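You operate a simulated robot arm through the tools that you are given. There is no shell and no other tool. Be economical: measure what you need, move in short steps, check, and stop when the job is done.

You are at the controls of a simulated two-armed robot. One attempt, no reset.

TASK
Roll the bag of broken pastries to crumbs on the mat.
Fine: roller back; the bag ends in the tray with the blue rim. Set down upright: yellow roller. What is to be rubbed or washed off counts as gone when no trace of it is left.

It is judged by the outcome, as a careful person would: the job done as asked, and still so three seconds after it is handed in. It fails if anything else is knocked over, pushed out of place, dropped, spilled or broken.

THE ROBOT
Two 7-joint arms with two-finger parallel grippers on one trunk, on a base that drives. Base frame: it is fixed to the floor where the robot stands at the start and does not move with it; the origin is under the middle of the robot, x ahead of it, y to its left, z up; the surface under the hand at the start is at about z = 0.87. Lengths are in m, angles in degrees, forces in N, time in s.
The left shoulder is at the start at [0.03, 0.119, 1.01], the right one opposite. With the tool pointing down near the work surface each hand reaches from about 0.28 to 0.68 m from the robot's upright axis, wherever it stands, measured 20 degrees to its own side. Places, roughly: rubber mat [0.4, -0.4, 0.9]; tray blue [0.5, -0.9, 1]. Payload 3.43 kg a hand.
Tool frame (each hand has its own): the origin (TCP) lies between the finger pads and is the grasp point; the fingertips stand 0.03 m ahead of it; z points along the fingers, y is the line along which they close. The gripper opens to 0.094 m. The fingers are 0.028 m wide and 0.01 m thick; the gripper's body (0.05 by 0.096 m) begins 0.055 m behind the TCP.
Orientation is that of the tool frame in the base frame, as [roll, pitch, yaw] about the fixed x, y, z axes, in that order (R = Rz(yaw) Ry(pitch) Rx(roll)). With the fingers straight down and closing along the base's y, the tool's x points along the base's -x, its y along +y and its z along -z.

THE INTERFACE
- The arms move only by the tool move_arm. It takes "left_rows", "right_rows" or both (then of equal length, played together; a hand with none holds still); each is a list that holds one entry, the list of rows, each a list of 7 numbers: the turn, a rotation vector about the base's x, y, z in degrees, then the shift along the base's x, y, z in m, then the gripper command, from -1 (fully open) to 1 (shut), values between in proportion. In form: [[[rx, ry, rz, x, y, z, fingers], ...]]. A call has 1 to 20 rows; each row is the pose to reach, as a shift and turn from the pose commanded when the call began. Each row takes 0.2 s and may step no farther than 0.05 m and 8.6 degrees from the row before; otherwise, or with a gripper value out of range, the whole call is refused. A pose out of reach is approached as far as the arm can. The call stops where the force on the tool passes 90 N (or 10 N more than at its start, if that is more) or the arm is blocked; 0.2 s more then pass. Each finger travels about 0.072 m/s and halts on what it meets, pressing with about 40 N; the grip force reading is that of the motor and also rises with nothing between the fingers. The clock runs only during rows and for 0.2 s after the last one: add rows that repeat a pose to give the fingers time. It gives the time, the measured TCP pose, the force on the tool (base axes), the opening and the grip force at its end, in the units of the frame above (readings bear some noise), with the torque about the TCP (base axes, N m) and any sound that the robot's microphone picked up.
- Cameras (640 x 400 px; columns grow to the right, rows downward): "scene" is now at [0.0194, -0.0115, 1.716]; the picture's right is [-0.34, -0.94, 0.00], its down [-0.82, 0.30, -0.49] and it looks along [0.46, -0.17, -0.87] (base axes); focal length 290 px, centre (320, 200). "left" rides on the left gripper at [0.076, -0.014, -0.103] in its tool frame; the picture's right is [0.18, 0.98, 0.00], its down [-0.75, 0.14, -0.64] and it looks along [-0.63, 0.12, 0.77] (tool axes); focal length 243 px, centre (320, 200). "right" rides on the right gripper at [0.076, 0.014, -0.102] in its tool frame; the picture's right is [-0.18, 0.98, 0.00], its down [-0.75, -0.14, -0.64] and it looks along [-0.63, -0.12, 0.77] (tool axes); focal length 243 px, centre (320, 200). There is no depth. A picture from a camera that has moved, and an enlarged one, comes with that camera's place and axes in the base frame and with its lens. The place of the scene camera against the robot may be out by one fixed shift of up to 0.025 m in any direction.
- capture(camera): a new picture of that camera. No time passes.
- move_column(by): slides the trunk up (or, below 0, down) by that many m; the arms and the scene camera ride with it, the base frame stays. It gives what a move gives, with no picture.
- drive_base(legs): drives the robot by 1 to 6 legs, each [ahead, turn to the left] in m and degrees, along the robot's own axes; the way and the turn of a leg run together, so that a leg with both is an arc; at most 1.5 m and 180 degrees a leg. The arms and the cameras ride along, it lands a little off, and it stops where it bumps. It gives what a move gives.
- pan_tilt(pan, tilt): turns the head with the scene camera to pan (to the left, within 143 degrees either way) and tilt (down, from -29 to 69), counted from straight ahead of the robot. It gives what a move gives.
- zoom(camera, box): a new picture of the part [left, top, right, bottom] of that camera's present view, enlarged. No time passes.
- hand_in(): hands the job in; it is judged then, once.

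Go step by step. Nothing tells you exact positions but the pictures and the camera data: compare them with the known pose of the tool, close in by small moves and look again before you grip or let go. The budget is 120 turns and 88 pictures, counting those below and the enlarged ones. Unless the task says otherwise, let go and move clear before handing in, and close with one line.

The tools are called as a command line: name --argument value ..., lists and objects as JSON in quotes. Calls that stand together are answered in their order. move_arm: Moves the arms, as the interface text tells. Its arguments: {"type":"object","properties":{"left_rows":{"type":"array","items":{"type":"array","items":{"type":"array","items":{"type":"number"}}}},"right_rows":{"type":"array","items":{"type":"array","items":{"type":"array","items":{"type":"number"}}}}},"required":[]} The other tools are called the same way: move_column (by) slides the trunk up or down; drive_base (legs) drives the base; pan_tilt (pan, tilt) turns the head that bears the scene camera; capture (camera) takes a picture; zoom (camera, box) takes an enlarged picture of a part of a camera's view; hand_in () hands the job in.

At the start:

```text
time_s: 0.0
left_eef_pos: [0.4288, 0.0172, 1.272]
left_orientation: [-179.9, 0.0, 180.0]
left_wrist_force: [-0.3, -0.3, -0.9]
left_ft_torque: [0.01, -0.01, 0.02]
left_gripper_width: 0.0938
left_grip_force: 0.2
right_eef_pos: [0.3156, -0.2914, 1.2623]
right_orientation: [-179.9, 0.0, 179.9]
right_wrist_force: [-0.3, 0.6, 0.2]
right_ft_torque: [0.02, -0.01, 0.0]
right_gripper_width: 0.094
right_grip_force: 0.1
trunk travel left (down, up): [-0.275, 0.135]
robot x, y, heading: [-0.0007, -0.0005, -0.2]
head pan, tilt: [-20.0, 60.6]
```

scene: 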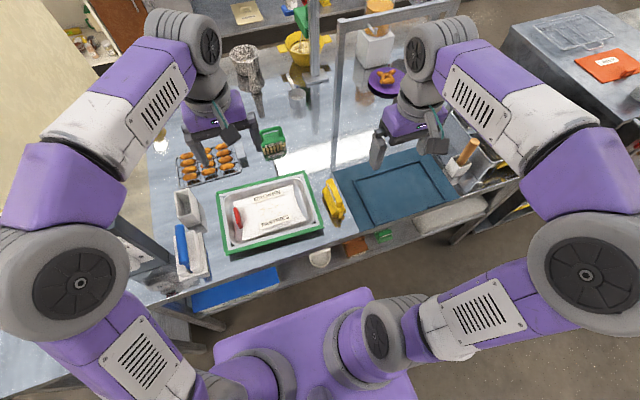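
right: 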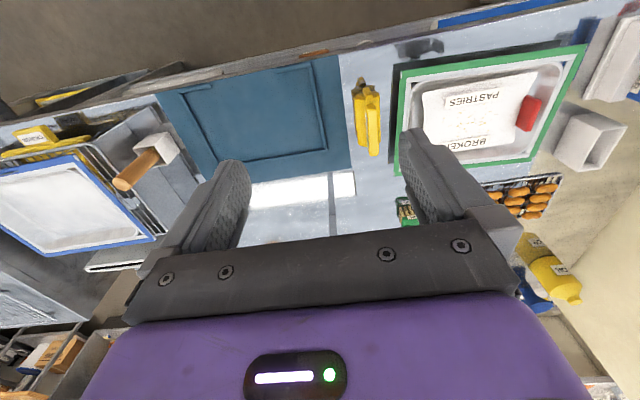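
left: 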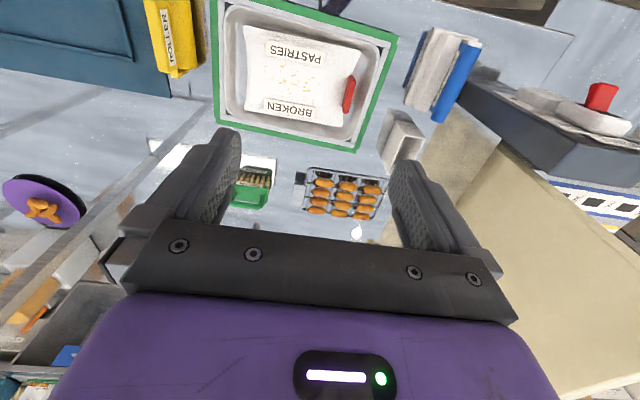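

I see the bag (BROKEN PASTRIES) in the green-rimmed tray, the yellow roller between tray and mat, the blue rimmed tray far right. I take closer pictures first.

zoom --camera "scene" --box '[200, 140, 360, 260]'

zoom --camera "left" --box '[100, 0, 420, 160]'

zoom --camera "right" --box '[0, 30, 400, 280]'

```text
3.33 times, centred on (280, 200) of scene
camera zoom: at [0.0194, -0.0115, 1.716], right [-0.34, -0.94, 0.0], down [-0.82, 0.3, -0.49], along [0.46, -0.17, -0.87], focal length 968 px, centre (453, 200)
```

zoom: 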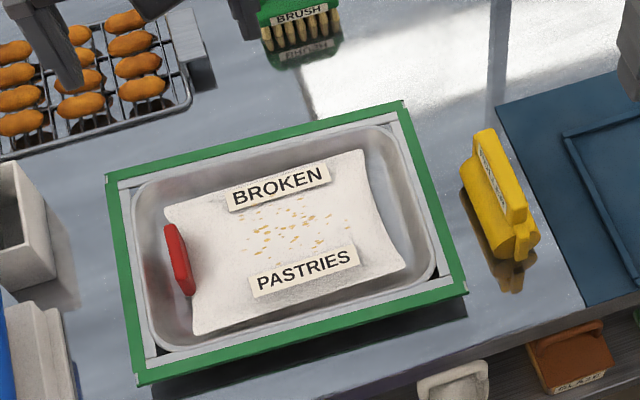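

```text
2.00 times, centred on (260, 80) of left
camera zoom: at [0.3525, 0.0033, 1.3739], right [-0.18, 0.98, 0.0], down [0.75, 0.14, 0.64], along [0.63, 0.12, -0.77], focal length 485 px, centre (440, 440)
```

zoom: 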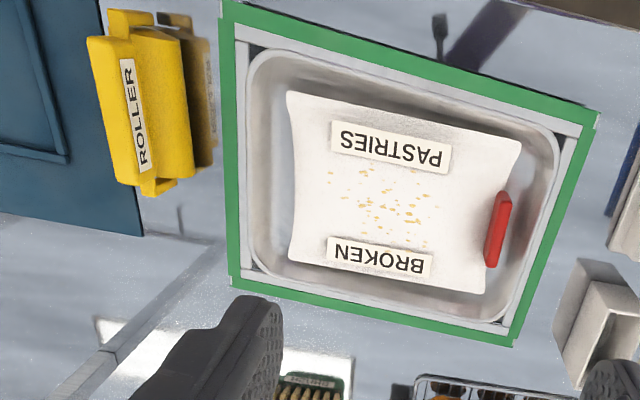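

```text
1.60 times, centred on (200, 155) of right
camera zoom: at [0.239, -0.2779, 1.3647], right [0.18, 0.98, 0.0], down [0.75, -0.14, 0.64], along [0.63, -0.12, -0.77], focal length 388 px, centre (512, 272)
```

zoom: 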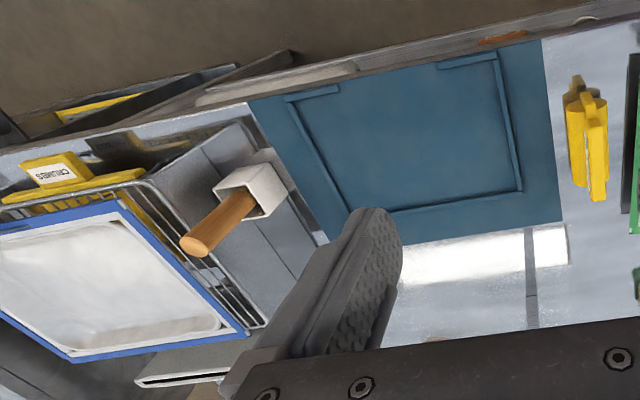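

The bag lies near (0.47,-0.01), the roller near (0.44,-0.22) with its axis along x. I look around with the head and bring the left hand nearer for a close look.

move_arm --left_rows '[[[0, 0, 0, -0.04, 0, -0.03, -1], [0, 0, 0, -0.08, 0, -0.06, -1], [0, 0, 0, -0.12, 0, -0.1, -1], [0, 0, 0, -0.12, 0, -0.14, -1]]]'

pan_tilt --pan -45 --tilt 45

capture --camera "scene"

capture --camera "left"

```text
refused: row 3 steps farther than a row can; nothing moved
```

```text
time_s: 0.9
left_eef_pos: [0.4285, 0.0176, 1.2706]
left_orientation: [-180.0, -0.1, 180.0]
left_wrist_force: [0.0, 0.3, -0.2]
left_ft_torque: [0.03, 0.0, -0.04]
left_gripper_width: 0.0939
left_grip_force: 0.0
right_eef_pos: [0.3158, -0.2917, 1.2626]
right_orientation: [-180.0, -0.1, -180.0]
right_wrist_force: [-0.4, 0.6, -0.6]
right_ft_torque: [-0.03, 0.01, -0.01]
right_gripper_width: 0.0939
right_grip_force: 0.2
trunk travel left (down, up): [-0.275, 0.135]
robot x, y, heading: [-0.0029, -0.0037, -0.1]
head pan, tilt: [-45.0, 45.0]
```

```text
81 pictures are left
camera scene: at [0.015, -0.0464, 1.7361], right [-0.71, -0.71, 0.0], down [-0.5, 0.5, -0.71], along [0.5, -0.5, -0.71], focal length 290 px, centre (320, 200)
```

scene: 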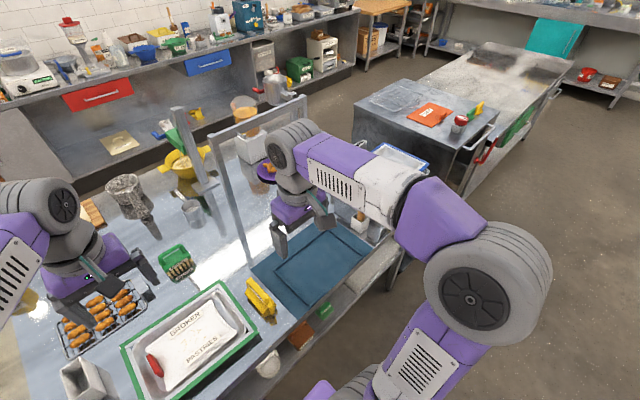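

```text
80 pictures are left
camera left: at [0.3525, 0.0033, 1.3739], right [-0.18, 0.98, 0.0], down [0.75, 0.14, 0.64], along [0.63, 0.12, -0.77], focal length 243 px, centre (320, 200)
```

left: 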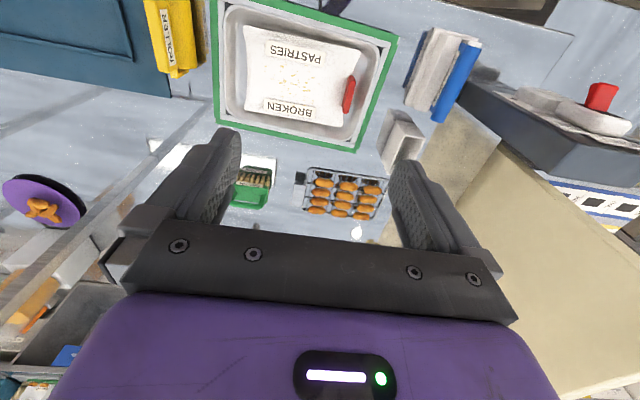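

The gantry stands behind the mat at about x=0.57. Now closer views with the left hand.

move_arm --left_rows '[[[0, 0, 0, -0.04, 0, -0.03, -1], [0, 0, 0, -0.08, 0, -0.06, -1], [0, 0, 0, -0.1, 0, -0.1, -1], [0, 0, 0, -0.12, 0, -0.14, -1]]]'

capture --camera "left"

```text
time_s: 1.9
left_eef_pos: [0.3083, 0.0155, 1.13]
left_orientation: [-179.9, 0.1, 180.0]
left_wrist_force: [0.5, -0.2, -0.1]
left_ft_torque: [0.02, -0.06, 0.03]
left_gripper_width: 0.094
left_grip_force: 0.0
right_eef_pos: [0.3148, -0.2906, 1.2622]
right_orientation: [179.9, 0.1, 179.9]
right_wrist_force: [0.3, -0.6, 0.0]
right_ft_torque: [-0.06, 0.0, 0.01]
right_gripper_width: 0.094
right_grip_force: 0.1
trunk travel left (down, up): [-0.275, 0.135]
robot x, y, heading: [-0.0003, 0.001, 0.0]
head pan, tilt: [-45.0, 45.0]
```

```text
79 pictures are left
camera left: at [0.2316, 0.0018, 1.2324], right [-0.18, 0.98, 0.0], down [0.75, 0.14, 0.64], along [0.63, 0.12, -0.77], focal length 243 px, centre (320, 200)
```

left: 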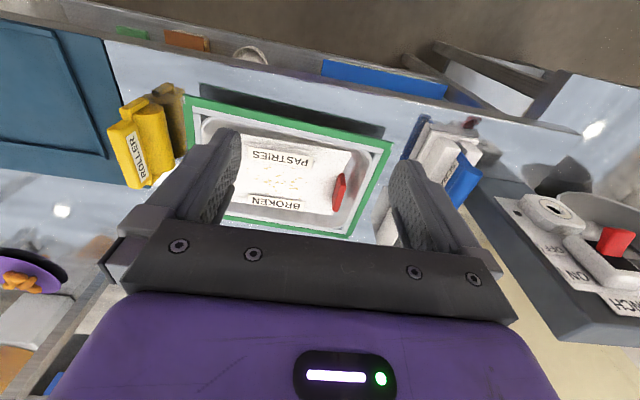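

zoom --camera "left" --box '[80, 60, 240, 210]'

zoom --camera "left" --box '[220, 80, 420, 240]'

```text
2.67 times, centred on (160, 135) of left
camera zoom: at [0.2316, 0.0018, 1.2324], right [-0.18, 0.98, 0.0], down [0.75, 0.14, 0.64], along [0.63, 0.12, -0.77], focal length 647 px, centre (747, 373)
```

zoom: 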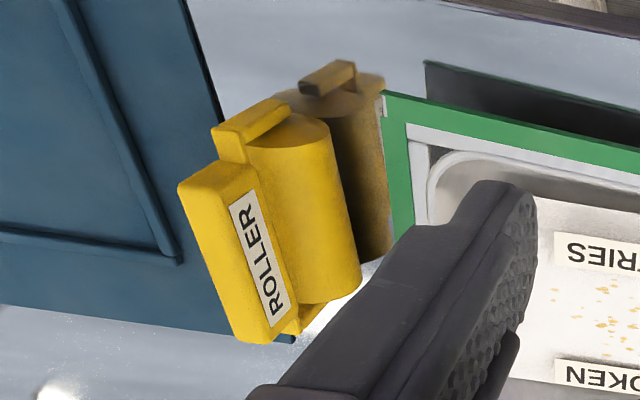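

```text
2.50 times, centred on (320, 160) of left
camera zoom: at [0.2316, 0.0018, 1.2324], right [-0.18, 0.98, 0.0], down [0.75, 0.14, 0.64], along [0.63, 0.12, -0.77], focal length 606 px, centre (320, 300)
```

zoom: 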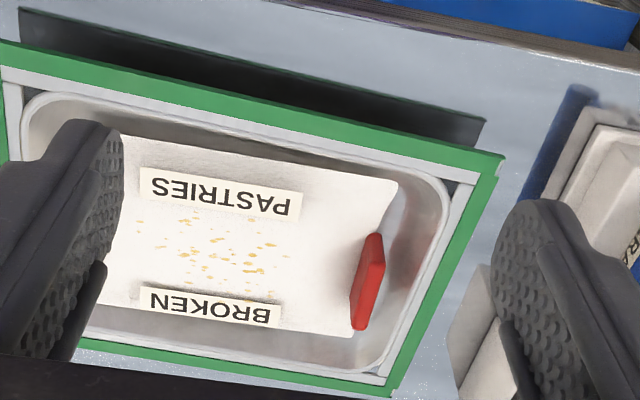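

The clip on the bag is at about (0.48,0.083,0.90) and looks like the grasp fin. I clear the left hand to the left and bring the right hand over.

move_arm --left_rows '[[[0, 0, 0, -0.02, 0.03, 0.02, -1], [0, 0, 0, -0.03, 0.07, 0.04, -1], [0, 0, 0, -0.04, 0.11, 0.06, -1], [0, 0, 0, -0.04, 0.15, 0.08, -1], [0, 0, 0, -0.04, 0.19, 0.1, -1], [0, 0, 0, -0.04, 0.23, 0.12, -1], [0, 0, 0, -0.04, 0.27, 0.14, -1], [0, 0, 0, -0.04, 0.27, 0.14, -1]]]'

move_arm --right_rows '[[[0, 0, 0, 0.01, 0.045, 0, -1], [0, 0, 0, 0.02, 0.09, 0, -1], [0, 0, 0, 0.03, 0.135, 0, -1], [0, 0, 0, 0.04, 0.18, 0, -1], [0, 0, 0, 0.05, 0.225, 0, -1], [0, 0, 0, 0.06, 0.27, -0.01, -1], [0, 0, 0, 0.08, 0.31, -0.03, -1], [0, 0, 0, 0.1, 0.34, -0.05, -1], [0, 0, 0, 0.11, 0.36, -0.09, -1], [0, 0, 0, 0.12, 0.37, -0.13, -1], [0, 0, 0, 0.12, 0.37, -0.13, -1]]]'

capture --camera "right"

```text
time_s: 3.7
left_eef_pos: [0.2705, 0.2907, 1.2699]
left_orientation: [180.0, 0.0, 180.0]
left_wrist_force: [-0.2, 0.1, -0.2]
left_ft_torque: [0.02, 0.0, 0.0]
left_gripper_width: 0.0938
left_grip_force: 0.0
right_eef_pos: [0.3158, -0.2921, 1.2621]
right_orientation: [-179.9, 0.0, 179.9]
right_wrist_force: [0.3, 0.4, -0.4]
right_ft_torque: [0.0, 0.03, 0.03]
right_gripper_width: 0.094
right_grip_force: 0.0
trunk travel left (down, up): [-0.275, 0.135]
robot x, y, heading: [0.0022, 0.0004, -0.1]
head pan, tilt: [-45.0, 45.0]
```

```text
time_s: 6.1
left_eef_pos: [0.2695, 0.2899, 1.2715]
left_orientation: [179.9, -0.1, -179.9]
left_wrist_force: [0.1, -0.5, -0.4]
left_ft_torque: [0.0, 0.01, 0.0]
left_gripper_width: 0.0942
left_grip_force: 0.0
right_eef_pos: [0.4326, 0.0777, 1.1304]
right_orientation: [-180.0, 0.0, 180.0]
right_wrist_force: [-0.6, -0.2, 0.3]
right_ft_torque: [-0.01, -0.02, -0.01]
right_gripper_width: 0.0939
right_grip_force: 0.0
trunk travel left (down, up): [-0.275, 0.135]
robot x, y, heading: [-0.0029, -0.0014, -0.1]
head pan, tilt: [-45.0, 45.0]
```

```text
76 pictures are left
camera right: at [0.3557, 0.091, 1.2335], right [0.18, 0.98, 0.0], down [0.75, -0.14, 0.64], along [0.63, -0.12, -0.77], focal length 243 px, centre (320, 200)
```

right: 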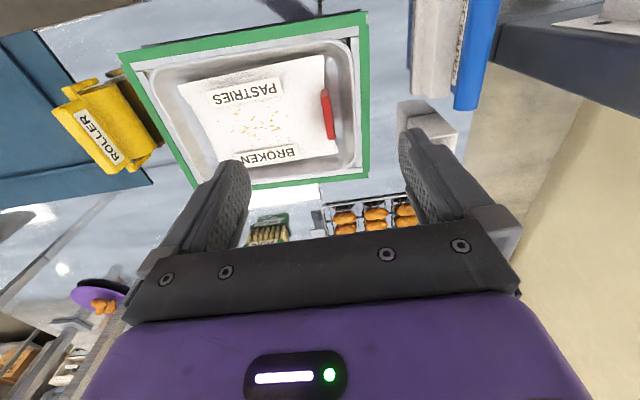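

zoom --camera "right" --box '[160, 0, 400, 190]'

pan_tilt --pan 0 --tilt 55

capture --camera "scene"

```text
2.11 times, centred on (280, 95) of right
camera zoom: at [0.3557, 0.091, 1.2335], right [0.18, 0.98, 0.0], down [0.75, -0.14, 0.64], along [0.63, -0.12, -0.77], focal length 511 px, centre (404, 421)
```

zoom: 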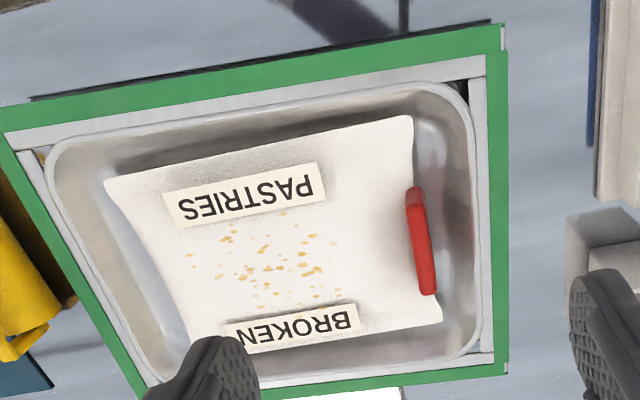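

```text
time_s: 7.2
left_eef_pos: [0.2695, 0.2906, 1.2699]
left_orientation: [-180.0, 0.0, 180.0]
left_wrist_force: [0.8, -0.4, -0.3]
left_ft_torque: [0.05, -0.03, 0.0]
left_gripper_width: 0.0939
left_grip_force: 0.1
right_eef_pos: [0.4332, 0.0781, 1.1315]
right_orientation: [179.9, 0.0, 180.0]
right_wrist_force: [0.3, 0.4, -0.3]
right_ft_torque: [-0.03, -0.01, -0.03]
right_gripper_width: 0.0941
right_grip_force: 0.0
trunk travel left (down, up): [-0.275, 0.135]
robot x, y, heading: [-0.0009, 0.0017, -0.2]
head pan, tilt: [0.0, 55.0]
```

```text
74 pictures are left
camera scene: at [0.0295, 0.0109, 1.7227], right [0.0, -1.0, 0.0], down [-0.82, 0.0, -0.57], along [0.57, 0.0, -0.82], focal length 290 px, centre (320, 200)
```

scene: 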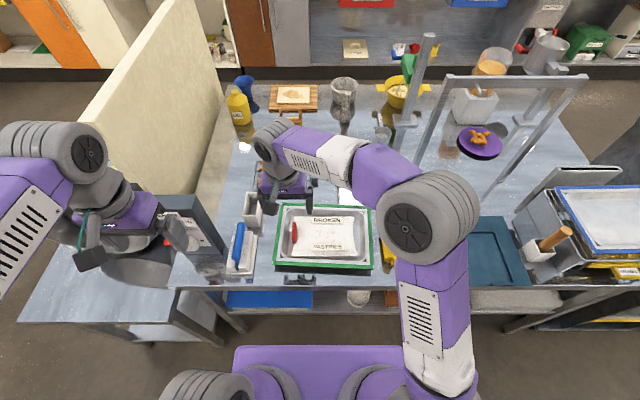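

Clip centre is about (0.480,0.079). I go above it with fingers half closed and look.

move_arm --right_rows '[[[0, 0, 1, 0.025, 0, -0.03, 0], [0, 0, 2, 0.047, 0.001, -0.06, 0.4], [0, 0, 2, 0.047, 0.001, -0.1, 0.45], [0, 0, 2, 0.047, 0.001, -0.14, 0.45], [0, 0, 2, 0.047, 0.001, -0.14, 0.45]]]'

capture --camera "right"

```text
time_s: 8.4
left_eef_pos: [0.269, 0.2893, 1.2697]
left_orientation: [-180.0, 0.0, -179.9]
left_wrist_force: [0.0, 0.0, -0.7]
left_ft_torque: [0.0, -0.01, 0.0]
left_gripper_width: 0.0939
left_grip_force: 0.0
right_eef_pos: [0.4838, 0.0796, 0.9918]
right_orientation: [-179.9, 0.0, -178.1]
right_wrist_force: [0.5, -0.1, -0.1]
right_ft_torque: [0.03, -0.02, 0.02]
right_gripper_width: 0.0258
right_grip_force: 0.1
trunk travel left (down, up): [-0.275, 0.135]
robot x, y, heading: [0.0025, 0.0011, -0.1]
head pan, tilt: [0.0, 55.0]
```

```text
73 pictures are left
camera right: at [0.4068, 0.0906, 1.094], right [0.15, 0.99, 0.0], down [0.76, -0.12, 0.64], along [0.64, -0.1, -0.77], focal length 243 px, centre (320, 200)
```

right: 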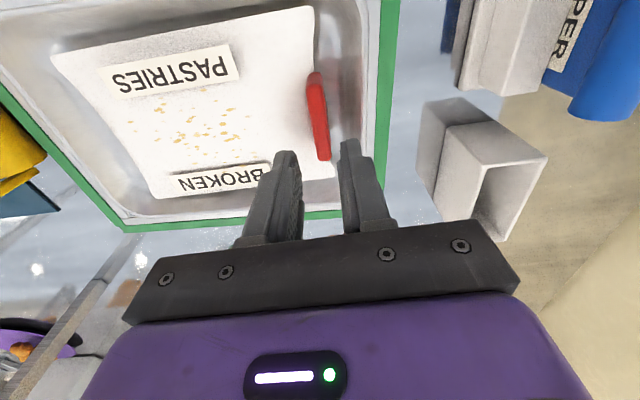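

move_arm --right_rows '[[[0, 0, 0, 0, -0.002, -0.03, 0.45], [0, 0, 0, 0, -0.002, -0.06, 0.45]]]'

zoom --camera "right" --box '[220, 50, 440, 210]'

```text
time_s: 9.0
left_eef_pos: [0.2699, 0.2909, 1.2701]
left_orientation: [180.0, 0.0, -179.9]
left_wrist_force: [-0.2, -0.6, 1.0]
left_ft_torque: [-0.01, 0.01, 0.03]
left_gripper_width: 0.094
left_grip_force: 0.1
right_eef_pos: [0.4851, 0.0781, 0.9306]
right_orientation: [180.0, 0.0, -177.9]
right_wrist_force: [-1.1, 0.4, -0.8]
right_ft_torque: [0.0, 0.04, 0.0]
right_gripper_width: 0.0259
right_grip_force: 0.1
trunk travel left (down, up): [-0.275, 0.135]
robot x, y, heading: [-0.0001, 0.0031, 0.2]
head pan, tilt: [0.0, 55.0]
```

```text
2.50 times, centred on (330, 130) of right
camera zoom: at [0.4077, 0.0887, 1.0335], right [0.15, 0.99, 0.0], down [0.76, -0.12, 0.64], along [0.63, -0.1, -0.77], focal length 606 px, centre (295, 375)
```

zoom: 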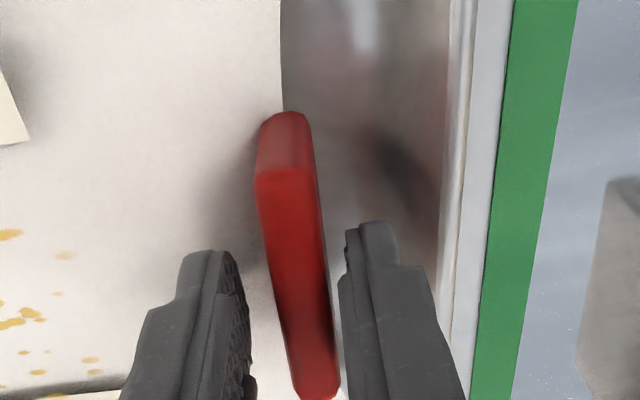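

move_arm --right_rows '[[[0, 0, 0, 0, 0.001, -0.01, 0.45], [0, 0, 0, 0, 0.001, -0.018, 0.45], [0, 0, 0, 0, 0.001, -0.018, 0.45]]]'

zoom --camera "right" --box '[220, 50, 440, 210]'

```text
time_s: 9.7
left_eef_pos: [0.2684, 0.2887, 1.2702]
left_orientation: [180.0, 0.1, -179.9]
left_wrist_force: [0.8, 0.6, 0.6]
left_ft_torque: [-0.01, 0.02, 0.04]
left_gripper_width: 0.0939
left_grip_force: 0.0
right_eef_pos: [0.4891, 0.0823, 0.9294]
right_orientation: [179.2, 1.4, -178.1]
right_wrist_force: [-12.6, -6.0, 40.3]
right_ft_torque: [-0.95, 0.93, -0.54]
right_gripper_width: 0.0287
right_grip_force: 2.7
trunk travel left (down, up): [-0.275, 0.135]
robot x, y, heading: [-0.0018, 0.0002, -0.1]
head pan, tilt: [0.0, 55.0]
stopped in row 3 (right hand): the force on the tool passed its limit at 93 N (the readings are from after the stop); the commanded pose is now the measured one
```

```text
2.50 times, centred on (330, 130) of right
camera zoom: at [0.4094, 0.0917, 1.0307], right [0.15, 0.99, 0.02], down [0.74, -0.13, 0.66], along [0.65, -0.09, -0.75], focal length 606 px, centre (295, 375)
```

zoom: 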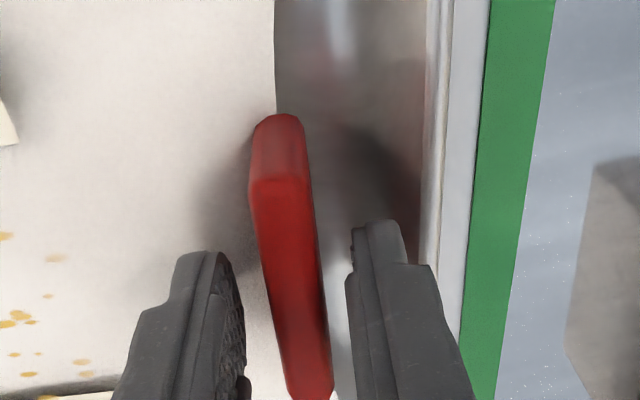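

The fingertips rest on the bag beside the clip already; I back off a few mm and close on the clip.

move_arm --right_rows '[[[0, 0, 0, -0.004, -0.003, 0.003, 0.45], [0.8, -1.4, 0, -0.004, -0.003, 0.003, 0.7], [0.8, -1.4, 0, -0.004, -0.003, 0.003, 1], [0.8, -1.4, 0, -0.004, -0.003, 0.003, 1], [0.8, -1.4, 0, -0.004, -0.003, 0.003, 1]]]'

zoom --camera "right" --box '[220, 50, 440, 210]'

```text
time_s: 10.9
left_eef_pos: [0.2667, 0.291, 1.2702]
left_orientation: [-180.0, 0.1, -180.0]
left_wrist_force: [-0.8, 0.1, -0.2]
left_ft_torque: [0.01, 0.01, -0.03]
left_gripper_width: 0.0941
left_grip_force: 0.1
right_eef_pos: [0.4843, 0.08, 0.9316]
right_orientation: [178.6, 3.0, -178.1]
right_wrist_force: [-1.3, 10.1, 31.5]
right_ft_torque: [-0.79, -0.24, -1.06]
right_gripper_width: 0.0122
right_grip_force: 39.9
trunk travel left (down, up): [-0.275, 0.135]
robot x, y, heading: [-0.002, 0.0023, -0.0]
head pan, tilt: [0.0, 55.0]
```

```text
2.50 times, centred on (330, 130) of right
camera zoom: at [0.4019, 0.0887, 1.0294], right [0.15, 0.99, 0.04], down [0.72, -0.14, 0.68], along [0.67, -0.08, -0.74], focal length 606 px, centre (295, 375)
```

zoom: 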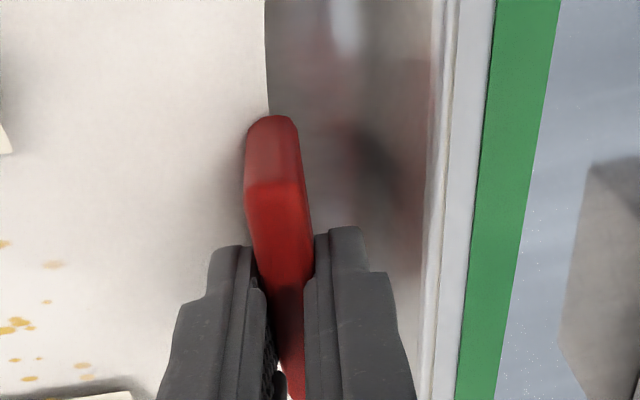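

The clip is gripped (12 mm). I lift gently and level the tool.

move_arm --right_rows '[[[0, 0, 0, 0, 0, 0.01, 1], [-0.7, 1.5, 0, 0, 0, 0.025, 1], [-1.4, 3, 0, 0, 0, 0.05, 1], [-1.4, 3, 0, 0, 0, 0.08, 1], [-1.4, 3, 0, 0, 0, 0.08, 1]]]'

capture --camera "right"

capture --camera "scene"

```text
time_s: 12.1
left_eef_pos: [0.27, 0.2906, 1.2705]
left_orientation: [180.0, -0.1, -180.0]
left_wrist_force: [0.5, 0.0, -0.1]
left_ft_torque: [0.0, 0.03, 0.0]
left_gripper_width: 0.0941
left_grip_force: 0.0
right_eef_pos: [0.4859, 0.0754, 1.0078]
right_orientation: [-179.9, -0.5, -178.1]
right_wrist_force: [-0.3, -0.2, -1.8]
right_ft_torque: [0.15, 0.03, 0.02]
right_gripper_width: 0.0115
right_grip_force: 39.4
trunk travel left (down, up): [-0.275, 0.135]
robot x, y, heading: [-0.0031, -0.0024, -0.0]
head pan, tilt: [0.0, 55.0]
```

```text
69 pictures are left
camera right: at [0.4098, 0.0865, 1.1108], right [0.15, 0.99, 0.0], down [0.76, -0.12, 0.64], along [0.63, -0.1, -0.77], focal length 243 px, centre (320, 200)
```

right: 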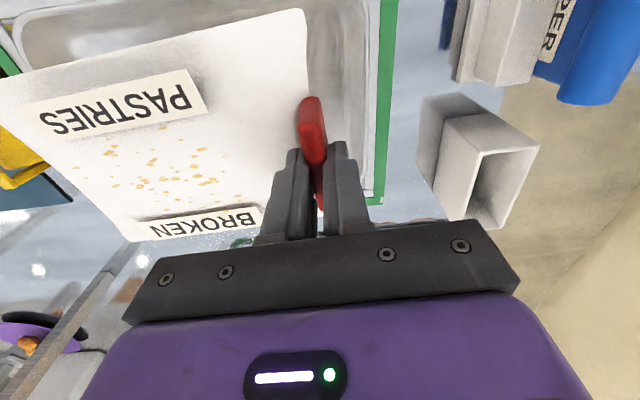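

```text
68 pictures are left
camera scene: at [0.0299, 0.0109, 1.7227], right [0.0, -1.0, 0.0], down [-0.82, 0.0, -0.57], along [0.57, 0.0, -0.82], focal length 290 px, centre (320, 200)
```

scene: 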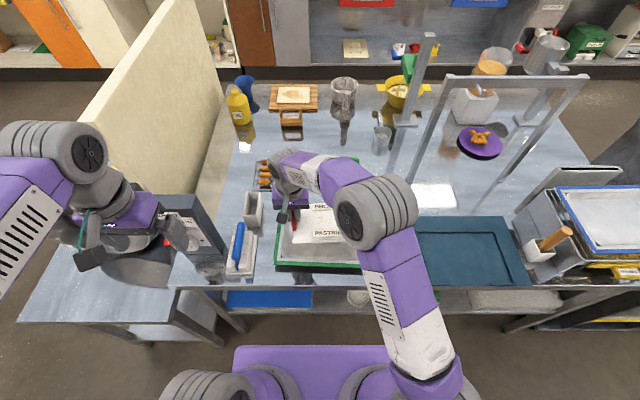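

The bag hangs level in the grip. I carry it high and to the right over the mat frame (centre about (0.412,-0.44)).

move_arm --right_rows '[[[0, 0, 0, -0.02, 0, 0.04, 1], [0, 0, 0, -0.045, -0.02, 0.06, 1], [0, 0, 0, -0.063, -0.06, 0.07, 1], [0, 0, 0, -0.063, -0.105, 0.07, 1], [0, 0, 0, -0.063, -0.15, 0.07, 1], [0, 0, 0, -0.063, -0.195, 0.07, 1], [0, 0, 0, -0.063, -0.24, 0.07, 1], [0, 0, 0, -0.063, -0.285, 0.07, 1], [0, 0, 0, -0.063, -0.33, 0.07, 1], [0, 0, 0, -0.063, -0.37, 0.07, 1], [0, 0, 0, -0.063, -0.4, 0.07, 1], [0, 0, 0, -0.063, -0.425, 0.06, 1], [0, 0, 0, -0.063, -0.425, 0.06, 1]]]'

capture --camera "right"

capture --camera "scene"

```text
time_s: 14.9
left_eef_pos: [0.2691, 0.2905, 1.2701]
left_orientation: [-180.0, 0.0, 180.0]
left_wrist_force: [0.2, -0.4, 0.1]
left_ft_torque: [0.01, -0.03, 0.01]
left_gripper_width: 0.0937
left_grip_force: 0.2
right_eef_pos: [0.4208, -0.3439, 1.0672]
right_orientation: [-179.9, -0.4, -178.0]
right_wrist_force: [0.1, -0.7, -2.2]
right_ft_torque: [0.14, 0.02, 0.01]
right_gripper_width: 0.0113
right_grip_force: 40.4
trunk travel left (down, up): [-0.275, 0.135]
robot x, y, heading: [-0.0014, 0.0006, 0.2]
head pan, tilt: [0.0, 55.0]
```

```text
67 pictures are left
camera right: at [0.3445, -0.3341, 1.1709], right [0.15, 0.99, 0.0], down [0.76, -0.12, 0.64], along [0.63, -0.1, -0.77], focal length 243 px, centre (320, 200)
```

right: 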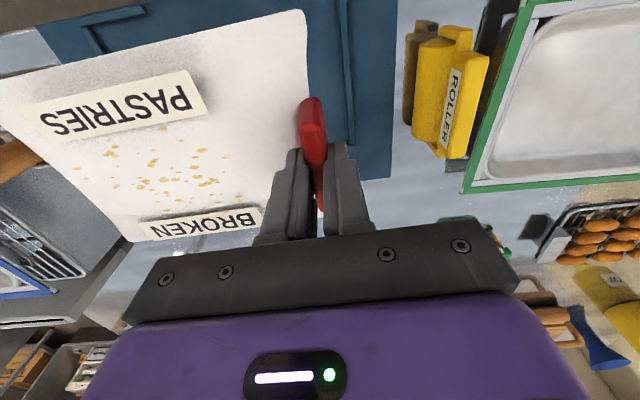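

```text
66 pictures are left
camera scene: at [0.0293, 0.0113, 1.7227], right [0.0, -1.0, 0.0], down [-0.82, 0.0, -0.57], along [0.57, 0.0, -0.82], focal length 290 px, centre (320, 200)
```

scene: 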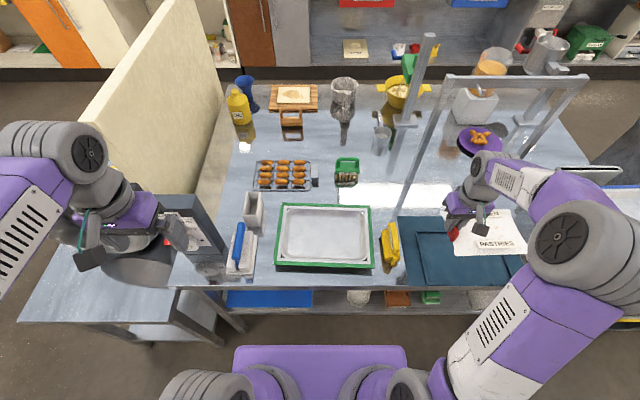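

move_arm --right_rows '[[[0, 0, 0, 0.001, -0.006, -0.04, 1], [0, 0, 0, 0.001, -0.006, -0.08, 1], [0, 0, 0, 0.001, -0.006, -0.11, 1], [0, 0, 0, 0.001, -0.006, -0.12, 1], [0, 0, 0, 0.001, -0.006, -0.125, 1], [0, 0, 0, 0.001, -0.006, -0.125, 1]]]'

zoom --camera "right" --box '[0, 0, 420, 262]'

```text
time_s: 16.3
left_eef_pos: [0.2686, 0.2906, 1.2702]
left_orientation: [180.0, 0.0, -180.0]
left_wrist_force: [-0.6, 0.0, 0.3]
left_ft_torque: [0.01, 0.02, -0.01]
left_gripper_width: 0.0939
left_grip_force: 0.0
right_eef_pos: [0.4243, -0.3529, 0.9415]
right_orientation: [-180.0, -0.4, -178.1]
right_wrist_force: [0.6, -0.1, -1.4]
right_ft_torque: [0.12, -0.03, 0.03]
right_gripper_width: 0.0115
right_grip_force: 40.5
trunk travel left (down, up): [-0.275, 0.135]
robot x, y, heading: [0.0013, 0.0019, -0.0]
head pan, tilt: [0.0, 55.0]
```

```text
1.52 times, centred on (210, 131) of right
camera zoom: at [0.3471, -0.3422, 1.0442], right [0.15, 0.99, 0.0], down [0.76, -0.12, 0.64], along [0.63, -0.1, -0.77], focal length 370 px, centre (488, 305)
```

zoom: 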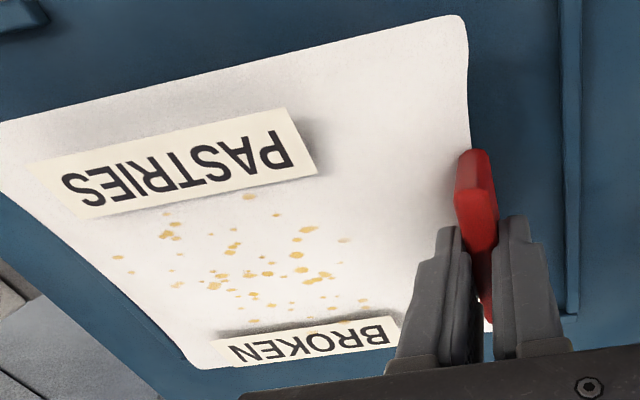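

move_arm --right_rows '[[[0, 0, 0, 0, 0.011, 0, 1], [0, 0, 0, 0, 0.011, -0.004, 1], [0, 0, 0, 0, 0.011, -0.008, 1], [0, 0, 0, 0, 0.011, -0.011, 1], [0, 0, 0, 0, 0.011, -0.011, 1]]]'

zoom --camera "right" --box '[0, 0, 420, 262]'

```text
time_s: 17.5
left_eef_pos: [0.2686, 0.2908, 1.2716]
left_orientation: [180.0, 0.0, 179.9]
left_wrist_force: [0.0, 0.1, 0.4]
left_ft_torque: [-0.01, 0.01, -0.01]
left_gripper_width: 0.094
left_grip_force: 0.0
right_eef_pos: [0.4241, -0.3418, 0.9333]
right_orientation: [-180.0, -0.3, -178.2]
right_wrist_force: [-0.5, -0.8, 6.5]
right_ft_torque: [-0.03, -0.56, -0.01]
right_gripper_width: 0.0112
right_grip_force: 40.1
trunk travel left (down, up): [-0.275, 0.135]
robot x, y, heading: [-0.0038, -0.0009, 0.1]
head pan, tilt: [0.0, 55.0]
```

```text
1.52 times, centred on (210, 131) of right
camera zoom: at [0.3474, -0.331, 1.0359], right [0.15, 0.99, 0.0], down [0.76, -0.12, 0.64], along [0.63, -0.1, -0.77], focal length 370 px, centre (488, 305)
```

zoom: 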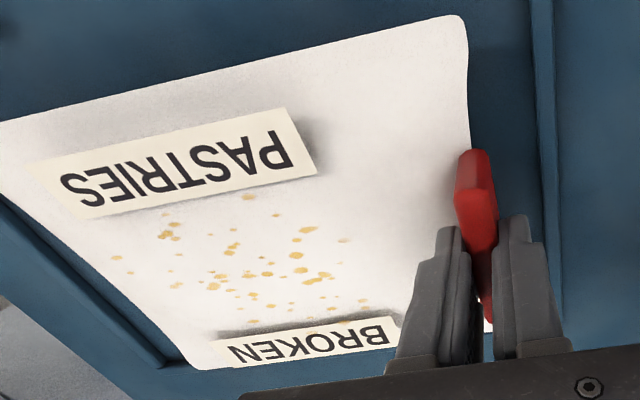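

move_arm --right_rows '[[[0, 0, 0, 0, 0, 0.006, 1], [0, 0, 0, -0.01, 0, 0.006, 1], [0, 0, 0, -0.01, 0, 0.0, 1], [0, 0, 0, -0.01, 0, -0.003, 1], [0, 0, 0, -0.01, 0, -0.003, 1]]]'

capture --camera "right"

```text
time_s: 18.7
left_eef_pos: [0.2683, 0.2925, 1.2713]
left_orientation: [179.9, 0.2, 180.0]
left_wrist_force: [-0.4, 0.0, 0.1]
left_ft_torque: [-0.03, -0.02, 0.03]
left_gripper_width: 0.094
left_grip_force: 0.1
right_eef_pos: [0.4124, -0.3423, 0.9303]
right_orientation: [179.9, -0.2, -178.1]
right_wrist_force: [-2.4, 2.0, 15.5]
right_ft_torque: [0.02, -0.95, -0.02]
right_gripper_width: 0.0114
right_grip_force: 39.8
trunk travel left (down, up): [-0.275, 0.135]
robot x, y, heading: [0.0024, 0.0033, -0.2]
head pan, tilt: [0.0, 55.0]
```

```text
63 pictures are left
camera right: at [0.3359, -0.3313, 1.0335], right [0.15, 0.99, 0.0], down [0.76, -0.12, 0.64], along [0.63, -0.1, -0.77], focal length 243 px, centre (320, 200)
```

right: 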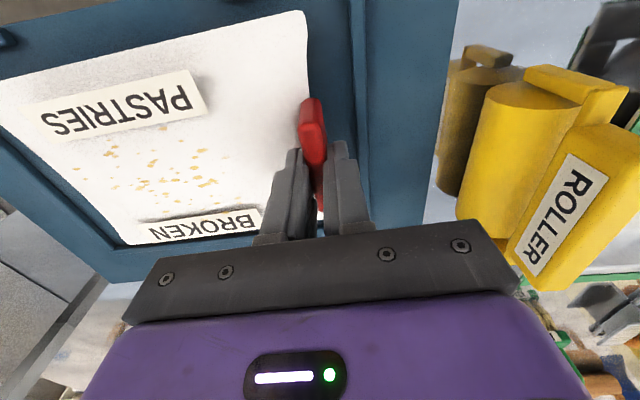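

The bag rests inside the mat frame. I let go of the clip and rise.

move_arm --right_rows '[[[0, 0, 0, 0, 0, 0.001, 0.4], [0, 0, 0, 0, 0, 0.002, 0.3], [0, 0, 0, 0, 0, 0.002, 0.3], [0, 0, 0, 0, 0, 0.03, 0.3], [0, 0, 0, 0, 0, 0.07, 0.3], [0, 0, 0, 0, 0, 0.11, 0], [0, 0, 0, -0.02, 0, 0.15, -0.5], [0, 0, 0, -0.04, 0.02, 0.19, -0.5], [0, 0, 0, -0.04, 0.06, 0.19, -0.5], [0, 0, 0, -0.04, 0.1, 0.19, -0.5], [0, 0, 0, -0.04, 0.1, 0.19, -0.5]]]'

capture --camera "right"

```text
time_s: 21.1
left_eef_pos: [0.2696, 0.2891, 1.2705]
left_orientation: [179.9, 0.0, 179.9]
left_wrist_force: [0.7, 0.3, -0.5]
left_ft_torque: [0.01, 0.01, -0.06]
left_gripper_width: 0.0942
left_grip_force: 0.0
right_eef_pos: [0.3701, -0.2407, 1.1193]
right_orientation: [179.9, -0.4, -178.2]
right_wrist_force: [0.7, -0.2, 0.5]
right_ft_torque: [0.02, 0.01, -0.01]
right_gripper_width: 0.0702
right_grip_force: 0.0
trunk travel left (down, up): [-0.275, 0.135]
robot x, y, heading: [-0.0019, 0.0029, -0.2]
head pan, tilt: [0.0, 55.0]
```

```text
62 pictures are left
camera right: at [0.2938, -0.2307, 1.2237], right [0.15, 0.99, 0.0], down [0.76, -0.12, 0.64], along [0.63, -0.1, -0.77], focal length 243 px, centre (320, 200)
```

right: 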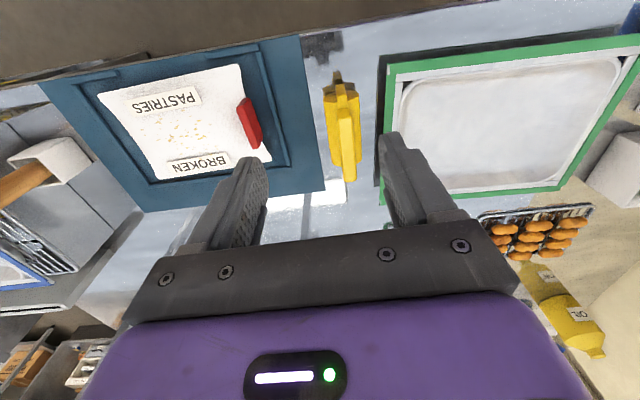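

The bag lies inside the frame. Now I measure the roller.

zoom --camera "right" --box '[260, 50, 420, 200]'

zoom --camera "scene" --box '[340, 180, 540, 305]'

```text
2.67 times, centred on (340, 125) of right
camera zoom: at [0.2938, -0.2307, 1.2237], right [0.15, 0.99, 0.0], down [0.76, -0.12, 0.64], along [0.63, -0.1, -0.77], focal length 647 px, centre (267, 400)
```

zoom: 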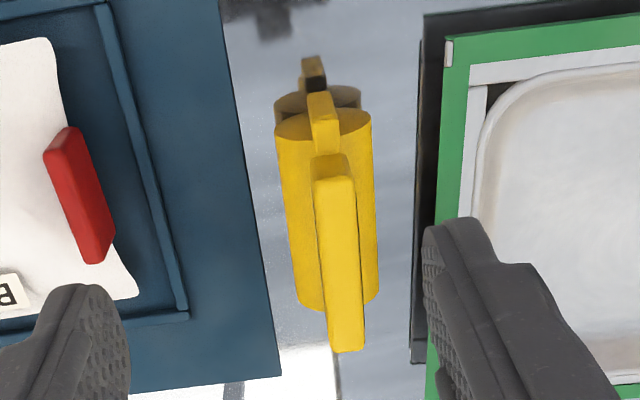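

```text
3.20 times, centred on (440, 242) of scene
camera zoom: at [0.0294, 0.0102, 1.7227], right [0.0, -1.0, 0.0], down [-0.82, 0.0, -0.57], along [0.57, 0.0, -0.82], focal length 929 px, centre (-64, 64)
```

zoom: 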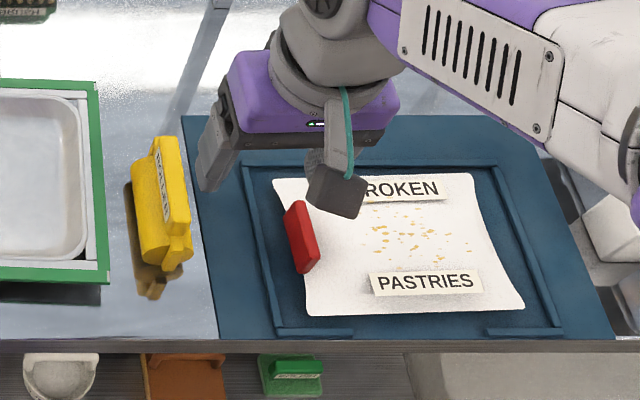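

Roller handle bar: top at about z=0.95, x 0.40–0.485, y −0.22. I bring the hand over it.

move_arm --right_rows '[[[0, 0, -1, 0.025, 0.007, -0.03, -0.06], [0, 0, -1.8, 0.05, 0.014, -0.06, -0.06], [0, 0, -1.8, 0.073, 0.021, -0.09, -0.06], [0, 0, -1.8, 0.073, 0.021, -0.125, -0.06], [0, 0, -1.8, 0.073, 0.021, -0.125, -0.06]]]'

zoom --camera "right" --box '[200, 30, 440, 220]'

```text
time_s: 22.3
left_eef_pos: [0.2693, 0.2897, 1.2707]
left_orientation: [-180.0, 0.0, 179.9]
left_wrist_force: [0.4, 0.2, 0.5]
left_ft_torque: [0.0, -0.04, 0.0]
left_gripper_width: 0.0939
left_grip_force: 0.1
right_eef_pos: [0.4476, -0.2226, 0.9925]
right_orientation: [-180.0, -0.3, -179.9]
right_wrist_force: [-0.1, -0.1, -0.1]
right_ft_torque: [-0.01, 0.01, -0.04]
right_gripper_width: 0.0497
right_grip_force: 0.1
trunk travel left (down, up): [-0.275, 0.135]
robot x, y, heading: [0.0, 0.0034, 0.0]
head pan, tilt: [0.0, 55.0]
```

```text
2.11 times, centred on (320, 125) of right
camera zoom: at [0.3712, -0.2093, 1.0958], right [0.18, 0.98, 0.0], down [0.76, -0.14, 0.64], along [0.63, -0.12, -0.77], focal length 511 px, centre (320, 358)
```

zoom: 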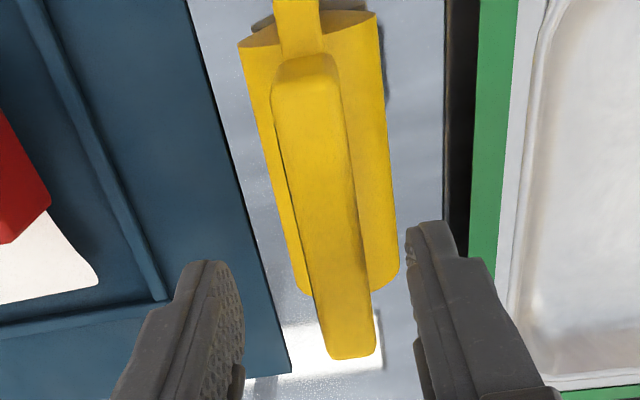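

move_arm --right_rows '[[[0, 0, -1, -0.006, 0.002, -0.02, -0.06], [0, 0, -1, -0.006, 0.002, -0.035, -0.06], [0, 0, -1, -0.006, 0.002, -0.037, -0.06]]]'

zoom --camera "right" --box '[200, 30, 440, 220]'

```text
time_s: 23.1
left_eef_pos: [0.2687, 0.2906, 1.2695]
left_orientation: [180.0, 0.0, 180.0]
left_wrist_force: [-1.0, 0.7, -1.1]
left_ft_torque: [-0.03, 0.0, 0.03]
left_gripper_width: 0.0943
left_grip_force: 0.0
right_eef_pos: [0.4397, -0.2203, 0.9554]
right_orientation: [-180.0, -0.4, 179.1]
right_wrist_force: [0.3, -0.4, 0.0]
right_ft_torque: [0.0, 0.02, -0.04]
right_gripper_width: 0.05
right_grip_force: 0.0
trunk travel left (down, up): [-0.275, 0.135]
robot x, y, heading: [-0.0018, 0.0026, -0.1]
head pan, tilt: [0.0, 55.0]
```

```text
2.11 times, centred on (320, 125) of right
camera zoom: at [0.3647, -0.2062, 1.059], right [0.2, 0.98, 0.0], down [0.76, -0.15, 0.64], along [0.62, -0.13, -0.77], focal length 511 px, centre (320, 358)
```

zoom: 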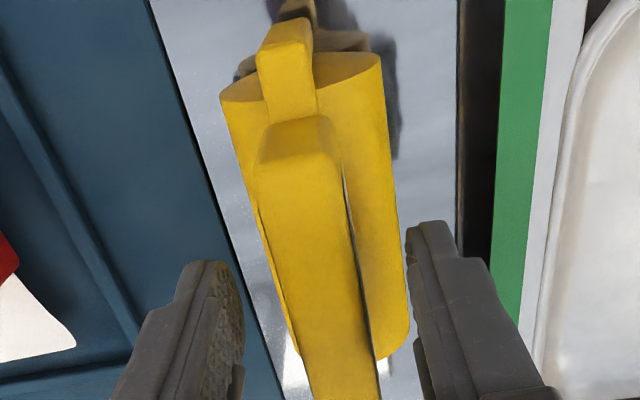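

move_arm --right_rows '[[[0, 0, 0, 0, 0, 0, 0.4], [0, 0, 0, 0, 0, 0, 0.8], [0, 0, 0, 0, 0, 0, 1], [0, 0, 0, 0, 0, 0, 1]]]'

zoom --camera "right" --box '[200, 30, 440, 220]'

```text
time_s: 24.1
left_eef_pos: [0.2682, 0.2909, 1.2699]
left_orientation: [179.9, 0.0, 179.9]
left_wrist_force: [-0.5, -0.2, -0.6]
left_ft_torque: [0.01, -0.03, -0.04]
left_gripper_width: 0.094
left_grip_force: 0.0
right_eef_pos: [0.4409, -0.2217, 0.9558]
right_orientation: [179.9, -0.4, 179.0]
right_wrist_force: [0.3, -0.3, 0.0]
right_ft_torque: [0.02, -0.01, 0.04]
right_gripper_width: 0.0218
right_grip_force: 39.8
trunk travel left (down, up): [-0.275, 0.135]
robot x, y, heading: [0.0005, -0.0012, 0.1]
head pan, tilt: [0.0, 55.0]
```

```text
2.11 times, centred on (320, 125) of right
camera zoom: at [0.3649, -0.2063, 1.0591], right [0.2, 0.98, 0.0], down [0.76, -0.15, 0.64], along [0.62, -0.13, -0.77], focal length 511 px, centre (320, 358)
```

zoom: 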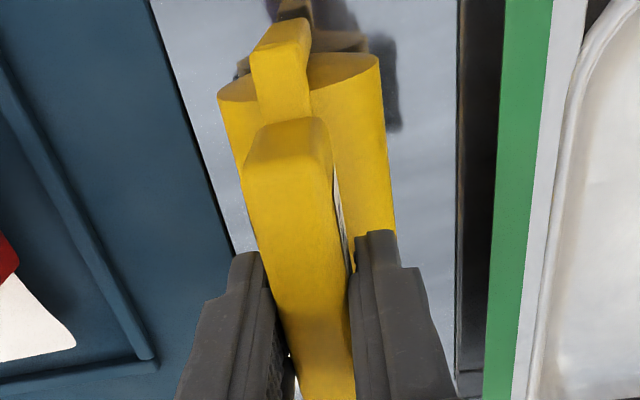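

The roller is held. I lift it and carry it over the bag.

move_arm --right_rows '[[[0, 0, 0.9, 0, 0, 0.03, 1], [0, 0, 0.9, -0.005, 0, 0.07, 1], [0, 0, 0.9, -0.015, -0.03, 0.09, 1], [0, 0, 0.9, -0.025, -0.07, 0.1, 1], [0, 0, 0.9, -0.035, -0.11, 0.1, 1], [0, 0, 0.9, -0.045, -0.15, 0.1, 1], [0, 0, 0.9, -0.052, -0.19, 0.1, 1], [0, 0, 0.9, -0.055, -0.22, 0.08, 1], [0, 0, 0.9, -0.055, -0.22, 0.05, 1], [0, 0, 0.9, -0.055, -0.22, 0.04, 1], [0, 0, 0.9, -0.055, -0.22, 0.04, 1]]]'

capture --camera "right"

capture --camera "scene"

```text
time_s: 26.5
left_eef_pos: [0.2695, 0.2908, 1.2708]
left_orientation: [180.0, 0.0, 180.0]
left_wrist_force: [0.3, -0.1, 0.4]
left_ft_torque: [0.02, 0.04, -0.01]
left_gripper_width: 0.0941
left_grip_force: 0.1
right_eef_pos: [0.3855, -0.4387, 0.997]
right_orientation: [179.9, -0.4, -180.0]
right_wrist_force: [-0.3, -0.4, -1.0]
right_ft_torque: [0.0, -0.01, -0.02]
right_gripper_width: 0.0218
right_grip_force: 39.9
trunk travel left (down, up): [-0.275, 0.135]
robot x, y, heading: [0.0032, -0.0007, 0.1]
head pan, tilt: [0.0, 55.0]
```

```text
56 pictures are left
camera right: at [0.3099, -0.4259, 1.0997], right [0.18, 0.98, 0.0], down [0.76, -0.14, 0.64], along [0.63, -0.12, -0.77], focal length 243 px, centre (320, 200)
```

right: 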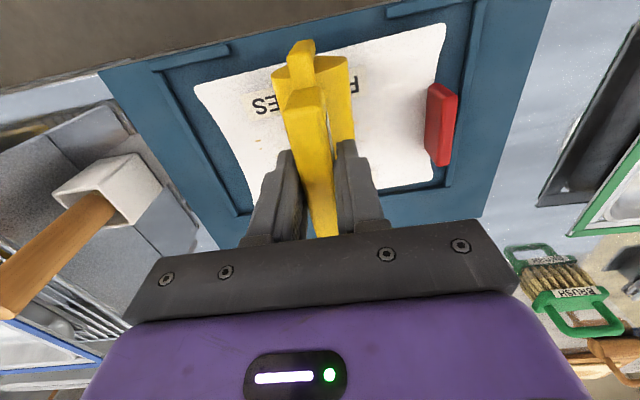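

```text
55 pictures are left
camera scene: at [0.0294, 0.0108, 1.7227], right [0.0, -1.0, 0.0], down [-0.82, 0.0, -0.57], along [0.57, 0.0, -0.82], focal length 290 px, centre (320, 200)
```

scene: 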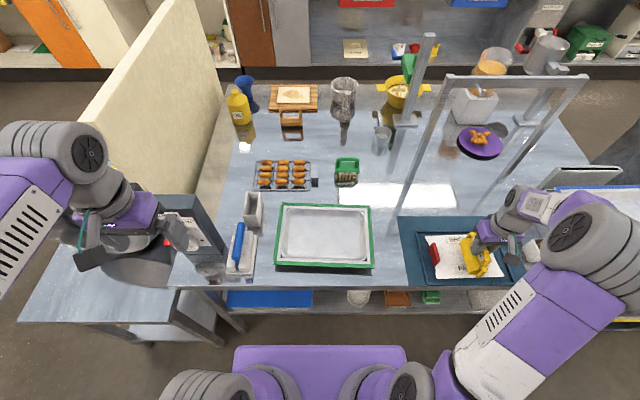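

move_arm --right_rows '[[[0, 0.4, 0, 0, 0, -0.005, 1], [0, 0.4, 0, 0, 0, -0.01, 1], [0, 0.4, 0, 0, 0, -0.014, 1], [0, 0.4, 0, 0, 0, -0.014, 1]]]'

```text
time_s: 27.5
left_eef_pos: [0.2685, 0.2909, 1.2705]
left_orientation: [-180.0, 0.1, -180.0]
left_wrist_force: [0.4, -0.2, -0.1]
left_ft_torque: [0.0, -0.04, 0.0]
left_gripper_width: 0.094
left_grip_force: 0.1
right_eef_pos: [0.3839, -0.4383, 0.984]
right_orientation: [-179.9, -0.6, 180.0]
right_wrist_force: [0.2, 0.2, 15.5]
right_ft_torque: [-0.11, -0.68, -0.04]
right_gripper_width: 0.022
right_grip_force: 40.0
trunk travel left (down, up): [-0.275, 0.135]
robot x, y, heading: [-0.004, -0.0005, 0.0]
head pan, tilt: [0.0, 55.0]
```

Contact is made at about 15 N. I now roll slowly back and forth in the near lane.

move_arm --right_rows '[[[0, -0.6, 0, 0, -0.015, -0.001, 1], [0, -0.6, 0, 0, -0.035, -0.002, 1], [0, -0.6, 0, 0, -0.055, -0.002, 1], [0, -0.6, 0, 0, -0.07, -0.002, 1], [0, -0.6, 0, 0, -0.05, -0.002, 1], [0, -0.6, 0, 0, -0.03, -0.002, 1], [0, -0.6, 0, 0, -0.01, -0.002, 1], [0, -0.6, 0, 0, 0.01, -0.002, 1], [0, -0.6, 0, 0, 0.03, -0.002, 1], [0, -0.6, 0, 0, 0.05, -0.002, 1], [0, -0.6, 0, 0, 0.03, -0.002, 1], [0, -0.6, 0, 0, 0.01, -0.002, 1], [0, -0.6, 0, 0, 0, -0.002, 1]]]'

capture --camera "right"

```text
time_s: 30.3
left_eef_pos: [0.2686, 0.2907, 1.27]
left_orientation: [-179.8, 0.0, -180.0]
left_wrist_force: [0.6, 0.3, -0.5]
left_ft_torque: [0.0, 0.0, 0.01]
left_gripper_width: 0.0939
left_grip_force: 0.2
right_eef_pos: [0.3854, -0.4391, 0.9812]
right_orientation: [179.9, -0.3, -179.9]
right_wrist_force: [-0.8, 3.2, 11.4]
right_ft_torque: [0.21, -0.48, 0.13]
right_gripper_width: 0.0218
right_grip_force: 40.0
trunk travel left (down, up): [-0.275, 0.135]
robot x, y, heading: [0.0019, -0.0, 0.1]
head pan, tilt: [0.0, 55.0]
```

```text
54 pictures are left
camera right: at [0.3087, -0.4261, 1.0845], right [0.18, 0.98, 0.0], down [0.76, -0.14, 0.64], along [0.63, -0.12, -0.77], focal length 243 px, centre (320, 200)
```

right: 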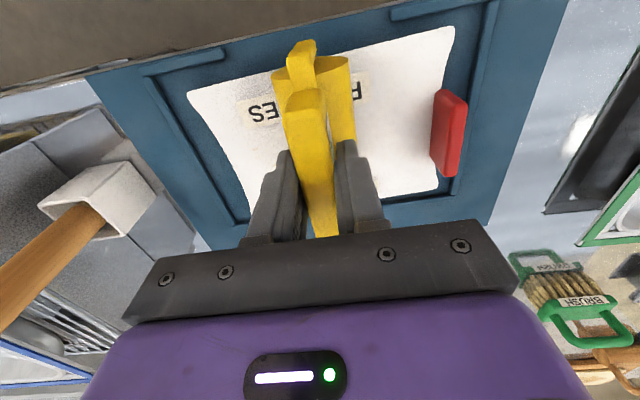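

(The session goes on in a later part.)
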